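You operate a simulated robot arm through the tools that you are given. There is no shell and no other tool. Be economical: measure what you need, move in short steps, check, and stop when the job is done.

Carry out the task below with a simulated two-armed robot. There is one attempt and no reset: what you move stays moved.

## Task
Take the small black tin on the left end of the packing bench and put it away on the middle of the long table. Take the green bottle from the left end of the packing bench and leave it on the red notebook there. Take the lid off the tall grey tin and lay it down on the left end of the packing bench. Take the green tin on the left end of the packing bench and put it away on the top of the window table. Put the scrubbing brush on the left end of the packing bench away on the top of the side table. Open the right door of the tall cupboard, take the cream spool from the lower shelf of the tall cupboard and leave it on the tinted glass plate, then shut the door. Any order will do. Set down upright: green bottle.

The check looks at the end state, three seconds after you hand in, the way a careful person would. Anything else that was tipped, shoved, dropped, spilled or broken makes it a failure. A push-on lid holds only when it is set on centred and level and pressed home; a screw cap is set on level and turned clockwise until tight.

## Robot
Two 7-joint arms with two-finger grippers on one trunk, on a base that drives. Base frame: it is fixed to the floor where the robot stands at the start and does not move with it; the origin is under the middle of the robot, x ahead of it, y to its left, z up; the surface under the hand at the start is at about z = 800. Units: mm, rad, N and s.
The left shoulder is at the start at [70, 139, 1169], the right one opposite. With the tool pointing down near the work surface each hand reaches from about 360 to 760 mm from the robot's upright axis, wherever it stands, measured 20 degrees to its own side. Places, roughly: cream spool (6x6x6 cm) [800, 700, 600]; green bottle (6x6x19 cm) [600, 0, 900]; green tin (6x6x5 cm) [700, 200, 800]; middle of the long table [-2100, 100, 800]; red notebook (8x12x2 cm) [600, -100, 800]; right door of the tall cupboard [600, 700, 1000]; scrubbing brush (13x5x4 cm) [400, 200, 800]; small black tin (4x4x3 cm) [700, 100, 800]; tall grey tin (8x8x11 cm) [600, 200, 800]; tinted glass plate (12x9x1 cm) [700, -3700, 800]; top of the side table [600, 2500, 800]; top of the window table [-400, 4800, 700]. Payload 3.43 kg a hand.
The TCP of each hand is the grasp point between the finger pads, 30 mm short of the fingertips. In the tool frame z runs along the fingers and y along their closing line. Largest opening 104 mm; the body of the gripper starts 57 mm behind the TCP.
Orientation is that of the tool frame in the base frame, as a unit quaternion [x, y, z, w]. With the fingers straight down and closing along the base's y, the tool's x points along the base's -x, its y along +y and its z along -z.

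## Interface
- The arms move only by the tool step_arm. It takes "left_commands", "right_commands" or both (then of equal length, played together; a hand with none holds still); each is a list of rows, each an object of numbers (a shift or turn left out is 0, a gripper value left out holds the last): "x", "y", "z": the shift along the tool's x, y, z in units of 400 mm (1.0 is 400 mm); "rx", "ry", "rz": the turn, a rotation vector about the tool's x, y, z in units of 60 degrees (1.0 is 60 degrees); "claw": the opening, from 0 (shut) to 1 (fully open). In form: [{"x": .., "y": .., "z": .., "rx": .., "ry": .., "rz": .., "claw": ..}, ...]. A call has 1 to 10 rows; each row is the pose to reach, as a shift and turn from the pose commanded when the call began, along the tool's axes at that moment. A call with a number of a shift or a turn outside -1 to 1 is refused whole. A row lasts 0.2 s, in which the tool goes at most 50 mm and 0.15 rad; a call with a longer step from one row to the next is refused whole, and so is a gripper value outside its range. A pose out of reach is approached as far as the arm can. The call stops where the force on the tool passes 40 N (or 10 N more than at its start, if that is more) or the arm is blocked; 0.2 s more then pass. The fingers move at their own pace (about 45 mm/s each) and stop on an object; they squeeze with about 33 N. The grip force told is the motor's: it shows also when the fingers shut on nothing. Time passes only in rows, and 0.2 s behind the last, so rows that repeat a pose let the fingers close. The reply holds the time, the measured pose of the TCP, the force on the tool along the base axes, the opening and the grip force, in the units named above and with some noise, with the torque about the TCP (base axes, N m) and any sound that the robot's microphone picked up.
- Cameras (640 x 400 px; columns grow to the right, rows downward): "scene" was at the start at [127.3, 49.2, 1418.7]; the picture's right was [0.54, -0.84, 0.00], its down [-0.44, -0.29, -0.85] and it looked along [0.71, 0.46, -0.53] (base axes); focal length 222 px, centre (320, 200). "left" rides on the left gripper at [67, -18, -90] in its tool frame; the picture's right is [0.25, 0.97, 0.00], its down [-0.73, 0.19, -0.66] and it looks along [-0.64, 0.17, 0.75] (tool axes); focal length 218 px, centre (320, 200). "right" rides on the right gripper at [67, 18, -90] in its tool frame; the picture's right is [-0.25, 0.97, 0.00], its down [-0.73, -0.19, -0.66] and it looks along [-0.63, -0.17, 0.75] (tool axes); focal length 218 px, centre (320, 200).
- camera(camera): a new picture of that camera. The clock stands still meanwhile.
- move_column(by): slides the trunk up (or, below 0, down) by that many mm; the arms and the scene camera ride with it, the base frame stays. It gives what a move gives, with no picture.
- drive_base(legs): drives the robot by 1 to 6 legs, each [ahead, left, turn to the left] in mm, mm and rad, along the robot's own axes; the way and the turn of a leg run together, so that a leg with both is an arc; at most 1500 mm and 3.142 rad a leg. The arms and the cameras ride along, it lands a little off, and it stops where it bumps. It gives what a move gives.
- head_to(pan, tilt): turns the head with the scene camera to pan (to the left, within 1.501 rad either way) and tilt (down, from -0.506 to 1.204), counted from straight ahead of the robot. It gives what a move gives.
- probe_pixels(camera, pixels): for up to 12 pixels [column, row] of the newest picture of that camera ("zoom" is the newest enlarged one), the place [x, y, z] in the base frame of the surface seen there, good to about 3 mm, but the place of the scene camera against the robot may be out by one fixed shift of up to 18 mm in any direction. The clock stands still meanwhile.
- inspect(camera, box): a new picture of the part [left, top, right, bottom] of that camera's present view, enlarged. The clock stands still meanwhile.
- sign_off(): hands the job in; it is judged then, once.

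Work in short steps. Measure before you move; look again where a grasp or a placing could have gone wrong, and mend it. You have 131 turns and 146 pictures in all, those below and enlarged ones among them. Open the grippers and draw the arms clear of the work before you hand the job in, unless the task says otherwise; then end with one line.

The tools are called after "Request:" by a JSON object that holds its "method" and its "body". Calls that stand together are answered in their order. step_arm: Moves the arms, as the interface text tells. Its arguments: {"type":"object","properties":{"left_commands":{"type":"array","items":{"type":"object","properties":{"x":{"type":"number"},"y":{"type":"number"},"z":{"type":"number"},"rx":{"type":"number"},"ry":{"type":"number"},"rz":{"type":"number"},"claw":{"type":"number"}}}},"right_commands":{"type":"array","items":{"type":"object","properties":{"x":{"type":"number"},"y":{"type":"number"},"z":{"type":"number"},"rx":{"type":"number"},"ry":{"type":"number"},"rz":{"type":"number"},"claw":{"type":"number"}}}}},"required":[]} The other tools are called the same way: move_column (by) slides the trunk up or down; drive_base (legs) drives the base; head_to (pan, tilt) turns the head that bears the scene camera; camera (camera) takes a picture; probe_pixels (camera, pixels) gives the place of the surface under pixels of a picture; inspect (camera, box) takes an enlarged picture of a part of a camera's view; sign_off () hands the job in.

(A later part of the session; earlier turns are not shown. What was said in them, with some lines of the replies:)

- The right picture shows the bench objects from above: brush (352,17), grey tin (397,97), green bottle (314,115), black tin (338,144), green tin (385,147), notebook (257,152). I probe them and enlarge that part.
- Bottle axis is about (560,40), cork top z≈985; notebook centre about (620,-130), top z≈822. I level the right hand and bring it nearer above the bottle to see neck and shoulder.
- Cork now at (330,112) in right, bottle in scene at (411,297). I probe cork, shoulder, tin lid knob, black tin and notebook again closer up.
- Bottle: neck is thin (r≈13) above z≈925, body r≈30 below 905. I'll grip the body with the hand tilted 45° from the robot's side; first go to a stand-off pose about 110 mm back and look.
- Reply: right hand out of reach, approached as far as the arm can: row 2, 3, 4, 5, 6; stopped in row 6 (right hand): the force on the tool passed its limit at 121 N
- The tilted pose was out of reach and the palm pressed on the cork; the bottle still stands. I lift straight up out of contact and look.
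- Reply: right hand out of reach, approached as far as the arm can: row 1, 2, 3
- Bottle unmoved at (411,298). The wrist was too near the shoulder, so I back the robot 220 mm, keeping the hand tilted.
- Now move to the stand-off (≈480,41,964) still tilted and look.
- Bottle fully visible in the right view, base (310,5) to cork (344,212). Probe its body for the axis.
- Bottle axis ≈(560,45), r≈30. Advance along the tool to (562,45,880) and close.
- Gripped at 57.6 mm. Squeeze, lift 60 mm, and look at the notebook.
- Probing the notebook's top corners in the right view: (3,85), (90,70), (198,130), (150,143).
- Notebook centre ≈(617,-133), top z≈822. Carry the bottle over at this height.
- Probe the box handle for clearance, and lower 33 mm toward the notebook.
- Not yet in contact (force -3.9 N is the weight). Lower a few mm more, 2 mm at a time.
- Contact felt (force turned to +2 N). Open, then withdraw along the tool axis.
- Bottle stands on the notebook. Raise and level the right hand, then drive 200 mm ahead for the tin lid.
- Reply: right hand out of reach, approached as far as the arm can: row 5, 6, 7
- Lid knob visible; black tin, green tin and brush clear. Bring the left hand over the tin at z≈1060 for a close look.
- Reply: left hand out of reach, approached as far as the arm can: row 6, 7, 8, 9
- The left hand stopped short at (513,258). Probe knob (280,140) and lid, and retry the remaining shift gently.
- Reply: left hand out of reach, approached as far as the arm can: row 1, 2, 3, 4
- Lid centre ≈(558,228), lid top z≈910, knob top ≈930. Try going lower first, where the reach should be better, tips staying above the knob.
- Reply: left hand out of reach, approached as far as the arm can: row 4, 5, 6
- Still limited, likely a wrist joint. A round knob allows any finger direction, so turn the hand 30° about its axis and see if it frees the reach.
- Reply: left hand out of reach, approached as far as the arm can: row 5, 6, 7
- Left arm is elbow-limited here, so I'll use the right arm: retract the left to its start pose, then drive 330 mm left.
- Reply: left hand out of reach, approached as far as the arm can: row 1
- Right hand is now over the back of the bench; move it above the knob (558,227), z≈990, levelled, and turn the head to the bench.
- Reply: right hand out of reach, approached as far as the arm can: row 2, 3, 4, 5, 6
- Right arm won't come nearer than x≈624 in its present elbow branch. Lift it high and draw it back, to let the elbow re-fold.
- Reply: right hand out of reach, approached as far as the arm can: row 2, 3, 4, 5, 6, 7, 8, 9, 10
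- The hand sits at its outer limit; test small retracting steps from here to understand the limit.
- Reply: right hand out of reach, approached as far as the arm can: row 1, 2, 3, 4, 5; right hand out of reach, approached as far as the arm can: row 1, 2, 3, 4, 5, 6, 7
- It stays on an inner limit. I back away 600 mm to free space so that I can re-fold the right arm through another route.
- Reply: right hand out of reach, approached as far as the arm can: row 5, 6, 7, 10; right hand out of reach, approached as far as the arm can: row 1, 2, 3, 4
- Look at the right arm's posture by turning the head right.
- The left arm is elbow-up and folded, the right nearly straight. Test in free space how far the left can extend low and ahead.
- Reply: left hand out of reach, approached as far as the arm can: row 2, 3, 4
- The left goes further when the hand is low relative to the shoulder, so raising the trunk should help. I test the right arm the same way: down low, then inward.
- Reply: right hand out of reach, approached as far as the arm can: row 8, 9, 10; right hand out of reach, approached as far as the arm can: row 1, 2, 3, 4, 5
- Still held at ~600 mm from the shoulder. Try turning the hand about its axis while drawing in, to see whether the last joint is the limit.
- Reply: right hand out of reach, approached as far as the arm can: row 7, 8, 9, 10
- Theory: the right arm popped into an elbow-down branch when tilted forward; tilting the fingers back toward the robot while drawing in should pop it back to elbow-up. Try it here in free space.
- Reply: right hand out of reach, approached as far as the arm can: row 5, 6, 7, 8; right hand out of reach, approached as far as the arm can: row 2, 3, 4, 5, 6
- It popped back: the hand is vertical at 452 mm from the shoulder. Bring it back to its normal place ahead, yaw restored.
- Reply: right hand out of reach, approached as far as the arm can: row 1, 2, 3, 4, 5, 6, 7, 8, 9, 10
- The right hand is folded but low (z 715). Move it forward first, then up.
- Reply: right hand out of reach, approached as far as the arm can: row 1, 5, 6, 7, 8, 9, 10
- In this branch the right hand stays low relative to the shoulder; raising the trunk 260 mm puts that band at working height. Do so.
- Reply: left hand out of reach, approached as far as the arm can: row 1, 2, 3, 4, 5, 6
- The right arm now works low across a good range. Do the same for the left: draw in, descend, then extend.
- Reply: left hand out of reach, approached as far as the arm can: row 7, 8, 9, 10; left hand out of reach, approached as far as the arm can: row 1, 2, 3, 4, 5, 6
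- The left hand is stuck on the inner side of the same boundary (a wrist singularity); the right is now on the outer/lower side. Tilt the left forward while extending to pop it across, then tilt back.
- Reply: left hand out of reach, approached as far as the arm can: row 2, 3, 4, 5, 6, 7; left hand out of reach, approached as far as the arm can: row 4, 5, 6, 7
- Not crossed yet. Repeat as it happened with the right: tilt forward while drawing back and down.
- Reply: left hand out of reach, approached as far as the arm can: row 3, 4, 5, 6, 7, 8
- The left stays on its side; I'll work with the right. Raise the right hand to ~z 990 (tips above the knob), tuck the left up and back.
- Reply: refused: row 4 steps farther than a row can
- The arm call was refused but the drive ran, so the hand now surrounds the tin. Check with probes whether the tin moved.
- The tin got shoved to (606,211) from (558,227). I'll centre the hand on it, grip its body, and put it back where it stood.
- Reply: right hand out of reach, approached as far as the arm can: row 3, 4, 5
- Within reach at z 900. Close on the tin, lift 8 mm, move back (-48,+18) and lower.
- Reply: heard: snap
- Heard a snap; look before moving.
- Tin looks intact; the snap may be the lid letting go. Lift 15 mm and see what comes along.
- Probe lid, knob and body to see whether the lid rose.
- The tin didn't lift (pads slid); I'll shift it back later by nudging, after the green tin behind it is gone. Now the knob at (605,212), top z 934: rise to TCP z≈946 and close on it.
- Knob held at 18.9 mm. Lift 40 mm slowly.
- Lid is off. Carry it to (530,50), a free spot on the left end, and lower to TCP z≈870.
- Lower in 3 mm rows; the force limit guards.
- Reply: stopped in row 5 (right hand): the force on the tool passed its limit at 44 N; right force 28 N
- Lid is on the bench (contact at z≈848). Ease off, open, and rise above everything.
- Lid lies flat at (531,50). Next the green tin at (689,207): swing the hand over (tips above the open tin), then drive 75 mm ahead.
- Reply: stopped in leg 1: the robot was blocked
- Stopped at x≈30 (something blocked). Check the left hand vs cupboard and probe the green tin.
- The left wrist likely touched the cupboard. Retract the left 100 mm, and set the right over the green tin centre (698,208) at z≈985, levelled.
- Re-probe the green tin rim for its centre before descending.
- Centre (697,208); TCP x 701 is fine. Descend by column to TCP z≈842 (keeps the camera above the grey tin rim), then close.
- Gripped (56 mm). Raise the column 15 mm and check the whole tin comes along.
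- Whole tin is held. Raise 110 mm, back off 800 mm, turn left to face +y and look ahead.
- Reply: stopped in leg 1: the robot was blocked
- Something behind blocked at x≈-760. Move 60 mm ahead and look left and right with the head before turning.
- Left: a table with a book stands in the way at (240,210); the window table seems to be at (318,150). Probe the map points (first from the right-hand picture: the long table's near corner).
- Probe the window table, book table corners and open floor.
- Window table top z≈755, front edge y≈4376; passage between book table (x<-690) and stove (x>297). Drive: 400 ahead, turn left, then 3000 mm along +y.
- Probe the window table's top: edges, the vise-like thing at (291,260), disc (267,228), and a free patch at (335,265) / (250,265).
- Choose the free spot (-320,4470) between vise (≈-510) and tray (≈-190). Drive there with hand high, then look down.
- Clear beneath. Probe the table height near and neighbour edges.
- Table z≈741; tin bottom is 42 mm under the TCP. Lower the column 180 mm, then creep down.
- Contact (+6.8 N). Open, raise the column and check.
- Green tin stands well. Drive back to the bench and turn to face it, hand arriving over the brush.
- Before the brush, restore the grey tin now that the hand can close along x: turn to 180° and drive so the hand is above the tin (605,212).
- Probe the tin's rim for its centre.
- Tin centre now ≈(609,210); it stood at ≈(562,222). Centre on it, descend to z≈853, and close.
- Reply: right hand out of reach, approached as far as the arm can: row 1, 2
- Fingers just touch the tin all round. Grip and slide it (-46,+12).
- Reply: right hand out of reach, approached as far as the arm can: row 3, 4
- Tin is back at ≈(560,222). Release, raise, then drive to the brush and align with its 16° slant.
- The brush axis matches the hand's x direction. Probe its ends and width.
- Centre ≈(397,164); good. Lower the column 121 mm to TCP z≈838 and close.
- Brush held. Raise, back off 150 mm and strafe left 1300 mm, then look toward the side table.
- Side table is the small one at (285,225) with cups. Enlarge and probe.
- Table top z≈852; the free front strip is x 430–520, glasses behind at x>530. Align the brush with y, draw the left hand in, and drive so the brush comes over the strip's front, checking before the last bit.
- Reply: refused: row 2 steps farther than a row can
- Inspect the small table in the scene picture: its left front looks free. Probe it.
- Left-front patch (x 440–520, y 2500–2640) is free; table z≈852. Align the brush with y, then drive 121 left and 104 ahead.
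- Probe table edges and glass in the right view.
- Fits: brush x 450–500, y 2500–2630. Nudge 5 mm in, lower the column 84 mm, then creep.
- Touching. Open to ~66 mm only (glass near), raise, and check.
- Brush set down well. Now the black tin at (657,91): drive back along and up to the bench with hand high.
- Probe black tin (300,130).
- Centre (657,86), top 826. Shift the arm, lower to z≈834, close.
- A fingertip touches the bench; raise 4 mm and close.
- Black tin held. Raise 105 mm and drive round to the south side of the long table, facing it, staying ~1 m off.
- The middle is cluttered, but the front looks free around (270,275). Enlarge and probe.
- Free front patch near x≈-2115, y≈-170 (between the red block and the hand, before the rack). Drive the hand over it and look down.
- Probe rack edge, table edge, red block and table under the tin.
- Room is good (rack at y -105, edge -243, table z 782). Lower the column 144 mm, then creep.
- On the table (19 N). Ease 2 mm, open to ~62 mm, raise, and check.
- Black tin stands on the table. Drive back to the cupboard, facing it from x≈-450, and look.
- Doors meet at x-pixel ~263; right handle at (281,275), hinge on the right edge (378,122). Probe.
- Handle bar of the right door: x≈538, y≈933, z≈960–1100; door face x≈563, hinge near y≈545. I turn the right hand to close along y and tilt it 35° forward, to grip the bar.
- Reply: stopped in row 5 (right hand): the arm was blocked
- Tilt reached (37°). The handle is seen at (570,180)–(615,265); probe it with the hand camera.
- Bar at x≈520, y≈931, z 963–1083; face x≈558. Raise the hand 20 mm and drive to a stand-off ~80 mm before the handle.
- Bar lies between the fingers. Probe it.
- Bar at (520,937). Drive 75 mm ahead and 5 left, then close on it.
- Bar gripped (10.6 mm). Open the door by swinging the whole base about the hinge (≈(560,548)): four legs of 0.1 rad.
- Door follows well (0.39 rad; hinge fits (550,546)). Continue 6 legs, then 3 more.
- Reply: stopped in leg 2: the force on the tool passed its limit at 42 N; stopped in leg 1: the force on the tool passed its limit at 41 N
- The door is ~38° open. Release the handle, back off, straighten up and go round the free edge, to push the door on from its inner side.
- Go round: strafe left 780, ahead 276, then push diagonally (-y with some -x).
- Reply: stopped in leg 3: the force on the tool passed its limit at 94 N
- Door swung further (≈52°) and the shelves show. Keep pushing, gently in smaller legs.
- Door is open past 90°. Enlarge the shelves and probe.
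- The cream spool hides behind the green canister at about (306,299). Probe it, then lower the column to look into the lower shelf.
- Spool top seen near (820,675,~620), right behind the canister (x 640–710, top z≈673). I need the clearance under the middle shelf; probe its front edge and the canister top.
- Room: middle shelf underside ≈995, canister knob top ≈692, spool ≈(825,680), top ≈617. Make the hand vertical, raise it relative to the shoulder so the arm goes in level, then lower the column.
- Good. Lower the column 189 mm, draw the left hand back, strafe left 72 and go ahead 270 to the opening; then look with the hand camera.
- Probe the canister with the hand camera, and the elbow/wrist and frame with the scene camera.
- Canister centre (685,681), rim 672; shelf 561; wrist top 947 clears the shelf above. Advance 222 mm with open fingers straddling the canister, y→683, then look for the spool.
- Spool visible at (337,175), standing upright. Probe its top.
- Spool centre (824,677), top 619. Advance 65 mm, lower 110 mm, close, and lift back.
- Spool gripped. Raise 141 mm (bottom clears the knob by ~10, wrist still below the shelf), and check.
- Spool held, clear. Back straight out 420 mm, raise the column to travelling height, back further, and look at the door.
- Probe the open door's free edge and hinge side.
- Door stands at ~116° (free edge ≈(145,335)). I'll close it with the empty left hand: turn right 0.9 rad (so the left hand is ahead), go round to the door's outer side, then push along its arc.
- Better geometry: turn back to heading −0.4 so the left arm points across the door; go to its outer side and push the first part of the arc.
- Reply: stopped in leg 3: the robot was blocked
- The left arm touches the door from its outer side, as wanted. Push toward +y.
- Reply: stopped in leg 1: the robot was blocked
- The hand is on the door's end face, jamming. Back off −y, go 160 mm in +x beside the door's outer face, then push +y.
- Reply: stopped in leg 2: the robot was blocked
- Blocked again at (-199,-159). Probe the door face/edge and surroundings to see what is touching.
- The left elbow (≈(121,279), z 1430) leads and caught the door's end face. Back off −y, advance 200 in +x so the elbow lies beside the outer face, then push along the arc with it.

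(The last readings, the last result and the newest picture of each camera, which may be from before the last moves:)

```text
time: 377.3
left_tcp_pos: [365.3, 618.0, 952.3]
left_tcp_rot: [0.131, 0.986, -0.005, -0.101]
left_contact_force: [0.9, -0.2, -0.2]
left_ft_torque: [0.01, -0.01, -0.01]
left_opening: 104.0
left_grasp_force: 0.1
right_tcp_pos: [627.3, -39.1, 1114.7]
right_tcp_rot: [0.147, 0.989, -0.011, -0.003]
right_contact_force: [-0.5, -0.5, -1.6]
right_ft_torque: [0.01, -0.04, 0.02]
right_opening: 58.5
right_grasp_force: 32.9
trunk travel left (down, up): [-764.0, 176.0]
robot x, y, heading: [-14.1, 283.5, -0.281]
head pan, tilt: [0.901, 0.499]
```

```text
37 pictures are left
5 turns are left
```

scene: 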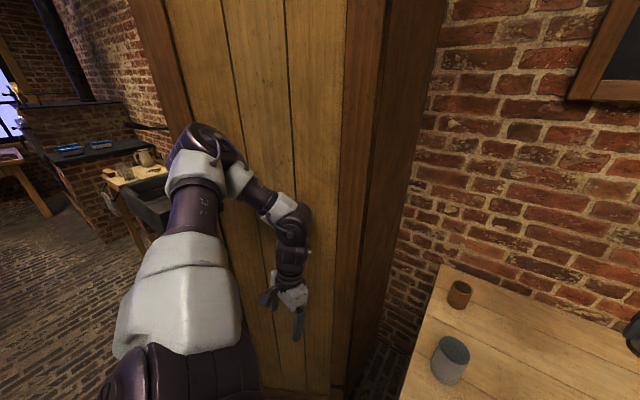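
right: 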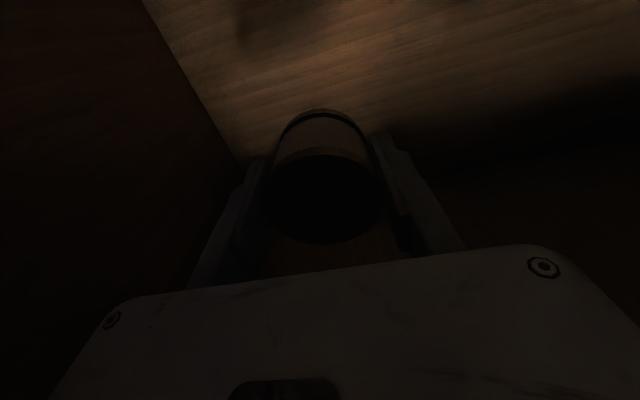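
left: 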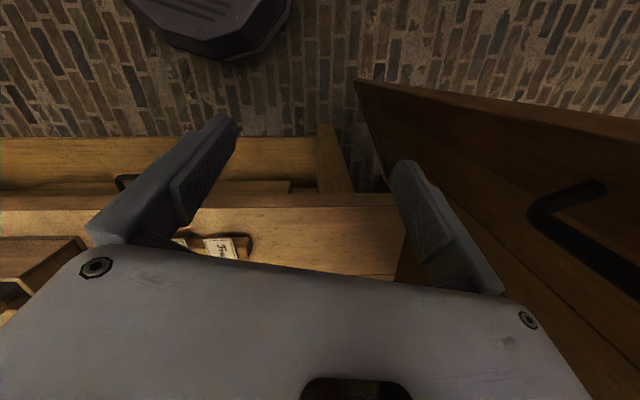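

Only few turns remain, so I chain moves: finish closing the door by turning while pushing along the arc (door now ≈40°), photograph it, then retreat and drive to the table with the glass plate.

Request:
{"method": "drive_base", "body": {"legs": [[-123, 128, -0.3], [-157, 86, -0.3], [40, 112, 0], [14, 28, 0]]}}

Request:
{"method": "camera", "body": {"camera": "scene"}}

Request:
{"method": "drive_base", "body": {"legs": [[-222, -271, 0], [0, 0, 0.885], [0, -1450, 0], [0, -1450, 0], [0, -1150, 0]]}}

Request:
{"method": "head_to", "body": {"pan": -0.15, "tilt": 0.6}}

Request:
{"method": "camera", "body": {"camera": "scene"}}

Request:
{"method": "probe_pixels", "body": {"camera": "scene", "pixels": [[250, 200], [300, 200], [350, 200], [400, 200], [450, 200], [500, 200], [250, 240], [300, 240], [350, 240], [400, 240], [450, 240], [500, 240]]}}

Request:
{"method": "camera", "body": {"camera": "right"}}

```text
time: 381.3
left_tcp_pos: [496.0, 726.4, 958.1]
left_tcp_rot: [0.418, 0.903, 0.029, -0.098]
left_contact_force: [0.2, 0.0, 0.1]
left_ft_torque: [0.01, 0.01, -0.04]
left_opening: 104.0
left_grasp_force: 0.0
right_tcp_pos: [343.0, 35.3, 1116.9]
right_tcp_rot: [0.431, 0.902, -0.006, -0.002]
right_contact_force: [0.6, -0.6, -1.3]
right_ft_torque: [0.04, 0.0, -0.02]
right_opening: 58.8
right_grasp_force: 33.2
trunk travel left (down, up): [-764.0, 176.0]
robot x, y, heading: [5.1, 668.8, -0.877]
head pan, tilt: [0.901, 0.499]
stopped in leg 4: the robot was blocked; the commanded pose is now the measured one
```

```text
36 pictures are left
```

scene: 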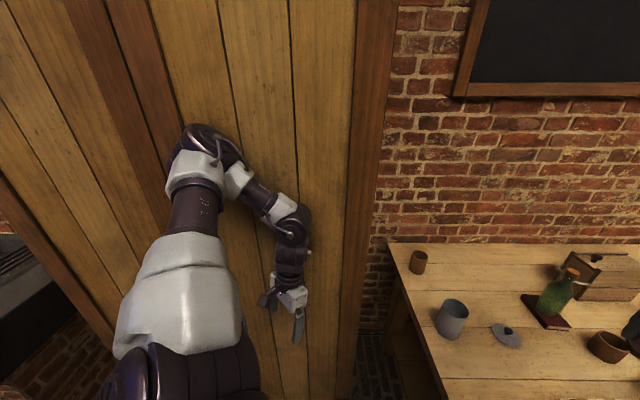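

```text
time: 405.0
left_tcp_pos: [-104.7, -2989.5, 950.6]
left_tcp_rot: [0.011, 0.994, -0.019, -0.104]
left_contact_force: [0.1, 0.1, 0.2]
left_ft_torque: [0.0, 0.02, 0.0]
left_opening: 104.0
left_grasp_force: 0.0
right_tcp_pos: [315.2, -3559.8, 1116.1]
right_tcp_rot: [0.022, 1.0, -0.011, -0.001]
right_contact_force: [0.1, 0.0, -1.5]
right_ft_torque: [-0.03, -0.02, -0.01]
right_opening: 58.5
right_grasp_force: 33.8
trunk travel left (down, up): [-764.0, 176.0]
robot x, y, heading: [-387.8, -3404.2, -0.04]
head pan, tilt: [0.901, 0.499]
```

```text
time: 406.3
left_tcp_pos: [-104.1, -2990.6, 951.5]
left_tcp_rot: [0.01, 0.994, -0.021, -0.104]
left_contact_force: [0.1, 0.7, -0.6]
left_ft_torque: [0.02, 0.03, 0.02]
left_opening: 104.2
left_grasp_force: 0.1
right_tcp_pos: [315.8, -3559.9, 1116.0]
right_tcp_rot: [0.021, 1.0, -0.011, -0.001]
right_contact_force: [0.0, 0.4, -1.2]
right_ft_torque: [-0.04, -0.01, -0.01]
right_opening: 58.7
right_grasp_force: 32.7
trunk travel left (down, up): [-764.0, 176.0]
robot x, y, heading: [-387.8, -3406.5, -0.033]
head pan, tilt: [-0.15, 0.6]
```

```text
35 pictures are left
```

scene: 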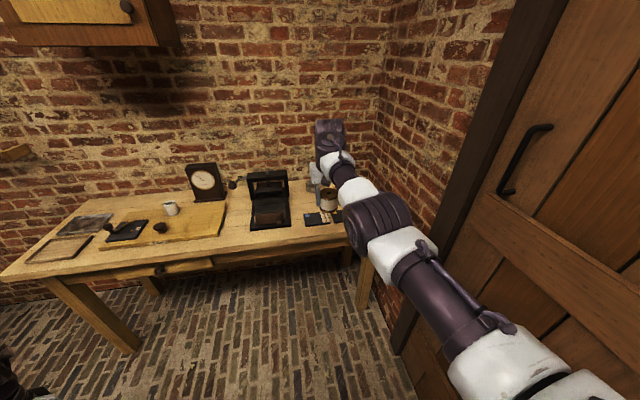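

```text
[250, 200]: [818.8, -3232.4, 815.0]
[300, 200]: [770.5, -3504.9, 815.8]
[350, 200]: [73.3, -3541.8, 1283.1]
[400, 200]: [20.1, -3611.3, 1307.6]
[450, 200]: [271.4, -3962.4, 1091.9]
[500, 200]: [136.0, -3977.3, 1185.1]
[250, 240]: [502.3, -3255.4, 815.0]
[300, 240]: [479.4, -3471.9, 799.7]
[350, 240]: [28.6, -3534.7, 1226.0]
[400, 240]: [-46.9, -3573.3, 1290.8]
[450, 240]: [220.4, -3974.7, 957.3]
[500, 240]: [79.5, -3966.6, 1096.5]
```

```text
34 pictures are left
4 turns are left
```

right: 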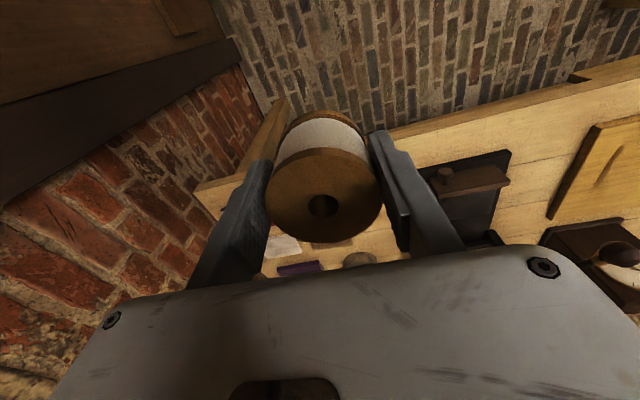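

Door is shut. The plate table's front edge is x≈460. Drive the hand over (700,-3700), where the plate should appear above the spool in the hand view, and picture and probe there.

Request:
{"method": "drive_base", "body": {"legs": [[382, -157, 0.033]]}}

Request:
{"method": "camera", "body": {"camera": "right"}}

Request:
{"method": "probe_pixels", "body": {"camera": "right", "pixels": [[260, 40], [290, 40], [320, 40], [350, 40], [380, 40], [260, 75], [290, 75], [320, 75], [350, 75], [380, 75], [320, 98], [410, 75]]}}

Request:
{"method": "inspect", "body": {"camera": "right", "box": [200, 0, 440, 150]}}

Request:
{"method": "camera", "body": {"camera": "scene"}}

```text
time: 408.9
left_tcp_pos: [264.0, -3146.9, 950.8]
left_tcp_rot: [-0.005, 0.994, -0.022, -0.104]
left_contact_force: [0.3, 0.4, 0.9]
left_ft_torque: [0.0, 0.0, -0.01]
left_opening: 104.1
left_grasp_force: 0.1
right_tcp_pos: [699.4, -3702.7, 1116.2]
right_tcp_rot: [0.007, 1.0, -0.011, 0.0]
right_contact_force: [0.3, -0.1, -2.2]
right_ft_torque: [0.02, 0.04, 0.02]
right_opening: 58.7
right_grasp_force: 32.8
trunk travel left (down, up): [-764.0, 176.0]
robot x, y, heading: [-5.6, -3569.1, -0.008]
head pan, tilt: [-0.15, 0.6]
```

```text
33 pictures are left
```

right: 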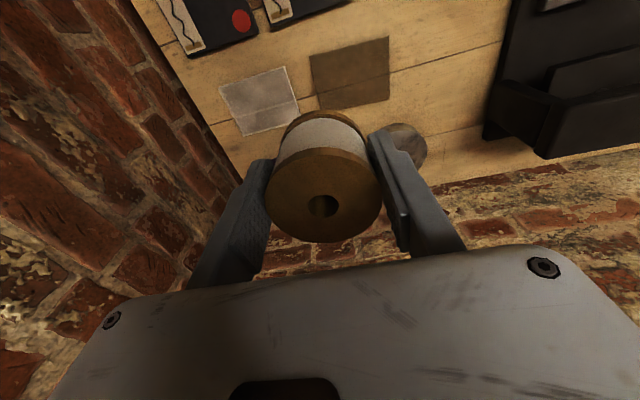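

```text
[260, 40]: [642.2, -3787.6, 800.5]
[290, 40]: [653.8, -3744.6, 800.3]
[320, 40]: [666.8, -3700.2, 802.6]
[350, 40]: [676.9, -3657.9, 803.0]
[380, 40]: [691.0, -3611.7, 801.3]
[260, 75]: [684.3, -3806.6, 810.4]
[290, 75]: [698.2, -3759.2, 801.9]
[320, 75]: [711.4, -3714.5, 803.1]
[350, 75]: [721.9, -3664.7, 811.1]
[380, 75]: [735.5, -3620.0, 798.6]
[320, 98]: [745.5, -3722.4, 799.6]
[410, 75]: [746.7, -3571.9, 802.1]
```

```text
2.67 times, centred on (320, 75) of right
```

zoom: 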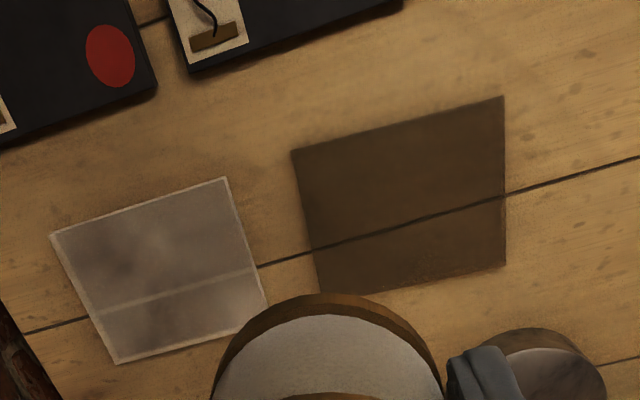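

```text
31 pictures are left
3 turns are left
```

scene: 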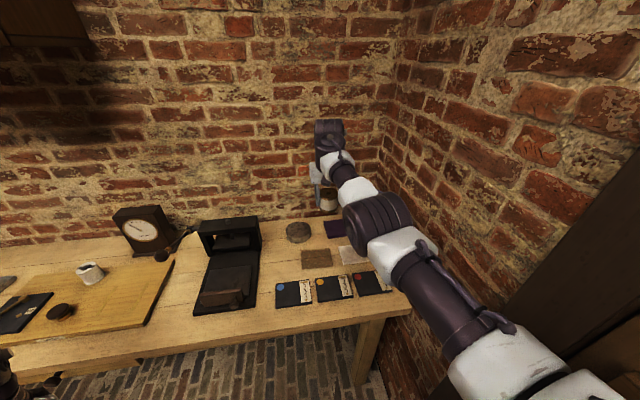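

The brown see-through plate (zoom (405,200)) is the tinted glass plate: centre ≈(726,-3662), top z≈811. Drive (+27,+41), lower the column to ~7 mm above, and check.

Request:
{"method": "drive_base", "body": {"legs": [[27, 41, 0.005]]}}

Request:
{"method": "move_column", "body": {"by": -253}}

Request:
{"method": "camera", "body": {"camera": "right"}}

Request:
{"method": "probe_pixels", "body": {"camera": "right", "pixels": [[320, 60], [320, 80], [320, 100], [240, 100], [240, 140], [260, 80], [400, 100], [400, 130], [420, 100], [220, 100], [380, 80], [440, 120]]}}

Request:
{"method": "inspect", "body": {"camera": "right", "box": [180, 20, 460, 260]}}

```text
time: 409.8
left_tcp_pos: [284.6, -3109.7, 954.1]
left_tcp_rot: [-0.007, 0.995, -0.02, -0.101]
left_contact_force: [-0.7, -0.5, 0.7]
left_ft_torque: [0.05, -0.05, 0.0]
left_opening: 103.9
left_grasp_force: 0.0
right_tcp_pos: [724.6, -3663.7, 1117.0]
right_tcp_rot: [0.004, 1.0, -0.008, 0.0]
right_contact_force: [-0.4, -0.9, -1.8]
right_ft_torque: [0.07, -0.02, 0.03]
right_opening: 58.8
right_grasp_force: 33.1
trunk travel left (down, up): [-764.0, 176.0]
robot x, y, heading: [22.7, -3531.0, -0.0]
head pan, tilt: [-0.15, 0.6]
```

```text
time: 412.4
left_tcp_pos: [287.4, -3104.5, 697.0]
left_tcp_rot: [-0.008, 0.994, -0.022, -0.103]
left_contact_force: [0.4, 1.1, 0.0]
left_ft_torque: [0.0, -0.02, 0.02]
left_opening: 104.2
left_grasp_force: 0.0
right_tcp_pos: [727.1, -3658.6, 861.9]
right_tcp_rot: [0.005, 1.0, -0.011, -0.001]
right_contact_force: [-0.5, -0.1, -1.5]
right_ft_torque: [0.01, -0.01, -0.04]
right_opening: 58.7
right_grasp_force: 33.7
trunk travel left (down, up): [-511.0, 429.0]
robot x, y, heading: [20.4, -3529.3, -0.003]
head pan, tilt: [-0.15, 0.6]
```

```text
30 pictures are left
```

right: 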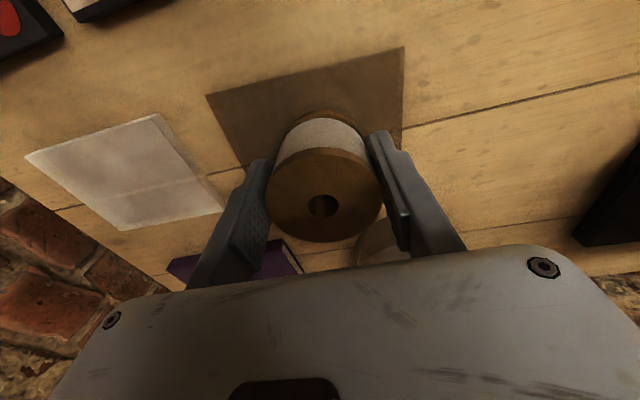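

```text
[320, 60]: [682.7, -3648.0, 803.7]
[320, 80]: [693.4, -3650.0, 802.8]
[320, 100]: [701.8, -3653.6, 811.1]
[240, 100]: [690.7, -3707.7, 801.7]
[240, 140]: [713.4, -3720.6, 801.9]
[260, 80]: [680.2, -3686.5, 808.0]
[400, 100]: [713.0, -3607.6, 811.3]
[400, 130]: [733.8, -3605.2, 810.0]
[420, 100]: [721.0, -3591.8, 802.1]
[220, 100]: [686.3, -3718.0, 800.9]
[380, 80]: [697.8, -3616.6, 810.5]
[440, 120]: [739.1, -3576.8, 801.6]
```

```text
1.67 times, centred on (320, 140) of right
2 turns are left
```

zoom: 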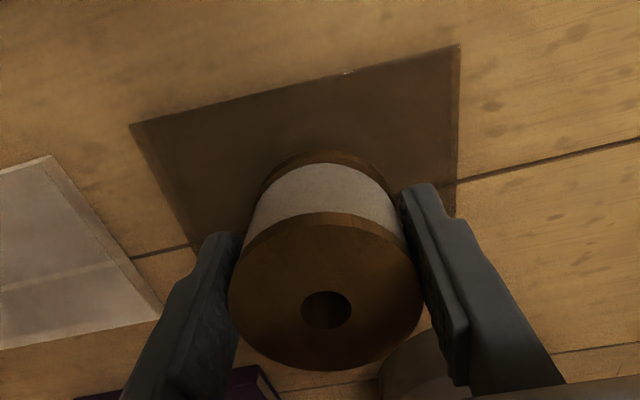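

Spool is centred over the plate, about 6 mm up. Lower, open, raise, back away and look.

Request:
{"method": "step_arm", "body": {"right_commands": [{"y": -0.008, "z": 0.006}, {"y": -0.008, "z": 0.011}, {"y": -0.008, "z": 0.0145}, {"y": -0.008, "z": 0.0165}, {"y": -0.008, "z": 0.0165}]}}

Request:
{"method": "step_arm", "body": {"right_commands": [{"claw": 0.62}, {"claw": 0.7}, {"claw": 0.8}, {"claw": 0.8}, {"claw": 0.8}]}}

Request:
{"method": "move_column", "body": {"by": 250}}

Request:
{"method": "camera", "body": {"camera": "right"}}

Request:
{"method": "drive_base", "body": {"legs": [[-350, 0, 0]]}}

Request:
{"method": "camera", "body": {"camera": "scene"}}

```text
time: 413.6
left_tcp_pos: [286.8, -3104.9, 699.6]
left_tcp_rot: [-0.008, 0.994, -0.023, -0.102]
left_contact_force: [0.0, 0.5, 0.9]
left_ft_torque: [0.0, -0.02, 0.02]
left_opening: 104.2
left_grasp_force: 0.0
right_tcp_pos: [726.6, -3661.0, 859.8]
right_tcp_rot: [0.005, 1.0, -0.012, 0.003]
right_contact_force: [6.3, -2.7, 18.7]
right_ft_torque: [0.35, -0.27, -0.16]
right_opening: 58.8
right_grasp_force: 32.2
trunk travel left (down, up): [-511.0, 429.0]
robot x, y, heading: [18.4, -3534.1, -0.005]
head pan, tilt: [-0.15, 0.6]
```

```text
time: 414.8
left_tcp_pos: [287.8, -3105.0, 699.2]
left_tcp_rot: [-0.008, 0.994, -0.022, -0.103]
left_contact_force: [0.7, 0.6, 0.0]
left_ft_torque: [0.02, -0.01, 0.03]
left_opening: 103.8
left_grasp_force: 0.2
right_tcp_pos: [726.9, -3662.5, 856.1]
right_tcp_rot: [0.004, 1.0, -0.011, -0.001]
right_contact_force: [0.7, -0.1, 0.0]
right_ft_torque: [0.01, 0.03, 0.0]
right_opening: 83.2
right_grasp_force: 0.0
trunk travel left (down, up): [-511.0, 429.0]
robot x, y, heading: [20.3, -3532.5, -0.0]
head pan, tilt: [-0.15, 0.6]
```

```text
time: 417.4
left_tcp_pos: [289.5, -3104.9, 948.7]
left_tcp_rot: [-0.007, 0.994, -0.022, -0.104]
left_contact_force: [0.6, 0.5, -0.6]
left_ft_torque: [-0.03, -0.03, -0.05]
left_opening: 104.2
left_grasp_force: 0.1
right_tcp_pos: [727.0, -3661.7, 1105.3]
right_tcp_rot: [0.005, 1.0, -0.011, -0.001]
right_contact_force: [0.9, 0.0, 0.0]
right_ft_torque: [0.01, 0.0, -0.02]
right_opening: 83.2
right_grasp_force: 0.0
trunk travel left (down, up): [-761.0, 179.0]
robot x, y, heading: [17.7, -3530.1, 0.001]
head pan, tilt: [-0.15, 0.6]
```

```text
28 pictures are left
```

right: 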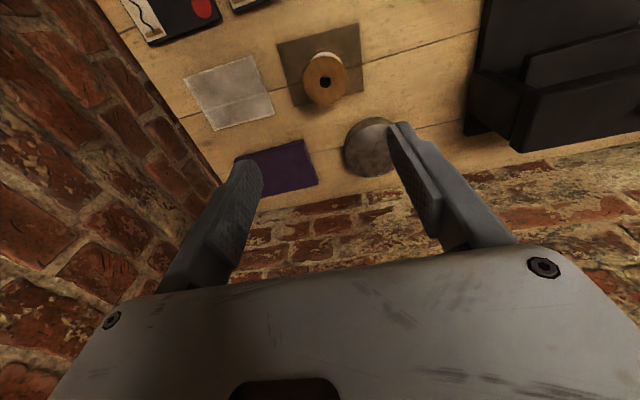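

```text
time: 419.6
left_tcp_pos: [-53.3, -3105.0, 948.2]
left_tcp_rot: [-0.009, 0.994, -0.022, -0.104]
left_contact_force: [1.1, 0.1, -0.5]
left_ft_torque: [0.0, 0.0, -0.01]
left_opening: 104.2
left_grasp_force: 0.2
right_tcp_pos: [385.9, -3660.2, 1104.7]
right_tcp_rot: [0.004, 1.0, -0.011, -0.002]
right_contact_force: [0.6, 0.2, 0.3]
right_ft_torque: [0.01, 0.02, 0.0]
right_opening: 83.2
right_grasp_force: 0.1
trunk travel left (down, up): [-761.0, 179.0]
robot x, y, heading: [-322.0, -3528.6, -0.001]
head pan, tilt: [-0.15, 0.6]
```

```text
27 pictures are left
1 turns are left
```

scene: 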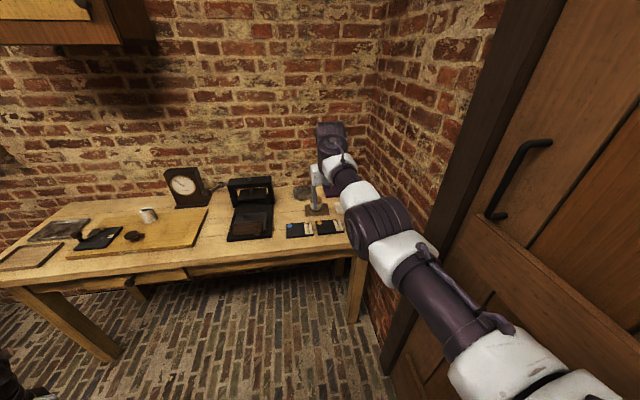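

The spool stands on the tinted plate, both grippers are open and the arms are clear, so I hand the job in.

Request:
{"method": "sign_off", "body": {}}

```text
The job is handed in.
```

All six items are done and handed in. Along the way I shoved the tall grey tin about 48 mm and slid it back to within a few millimetres of its place. I also pressed hard on the green bottle's cork once; it stayed standing. The cupboard door is pushed shut, but only my last picture of it confirms that.
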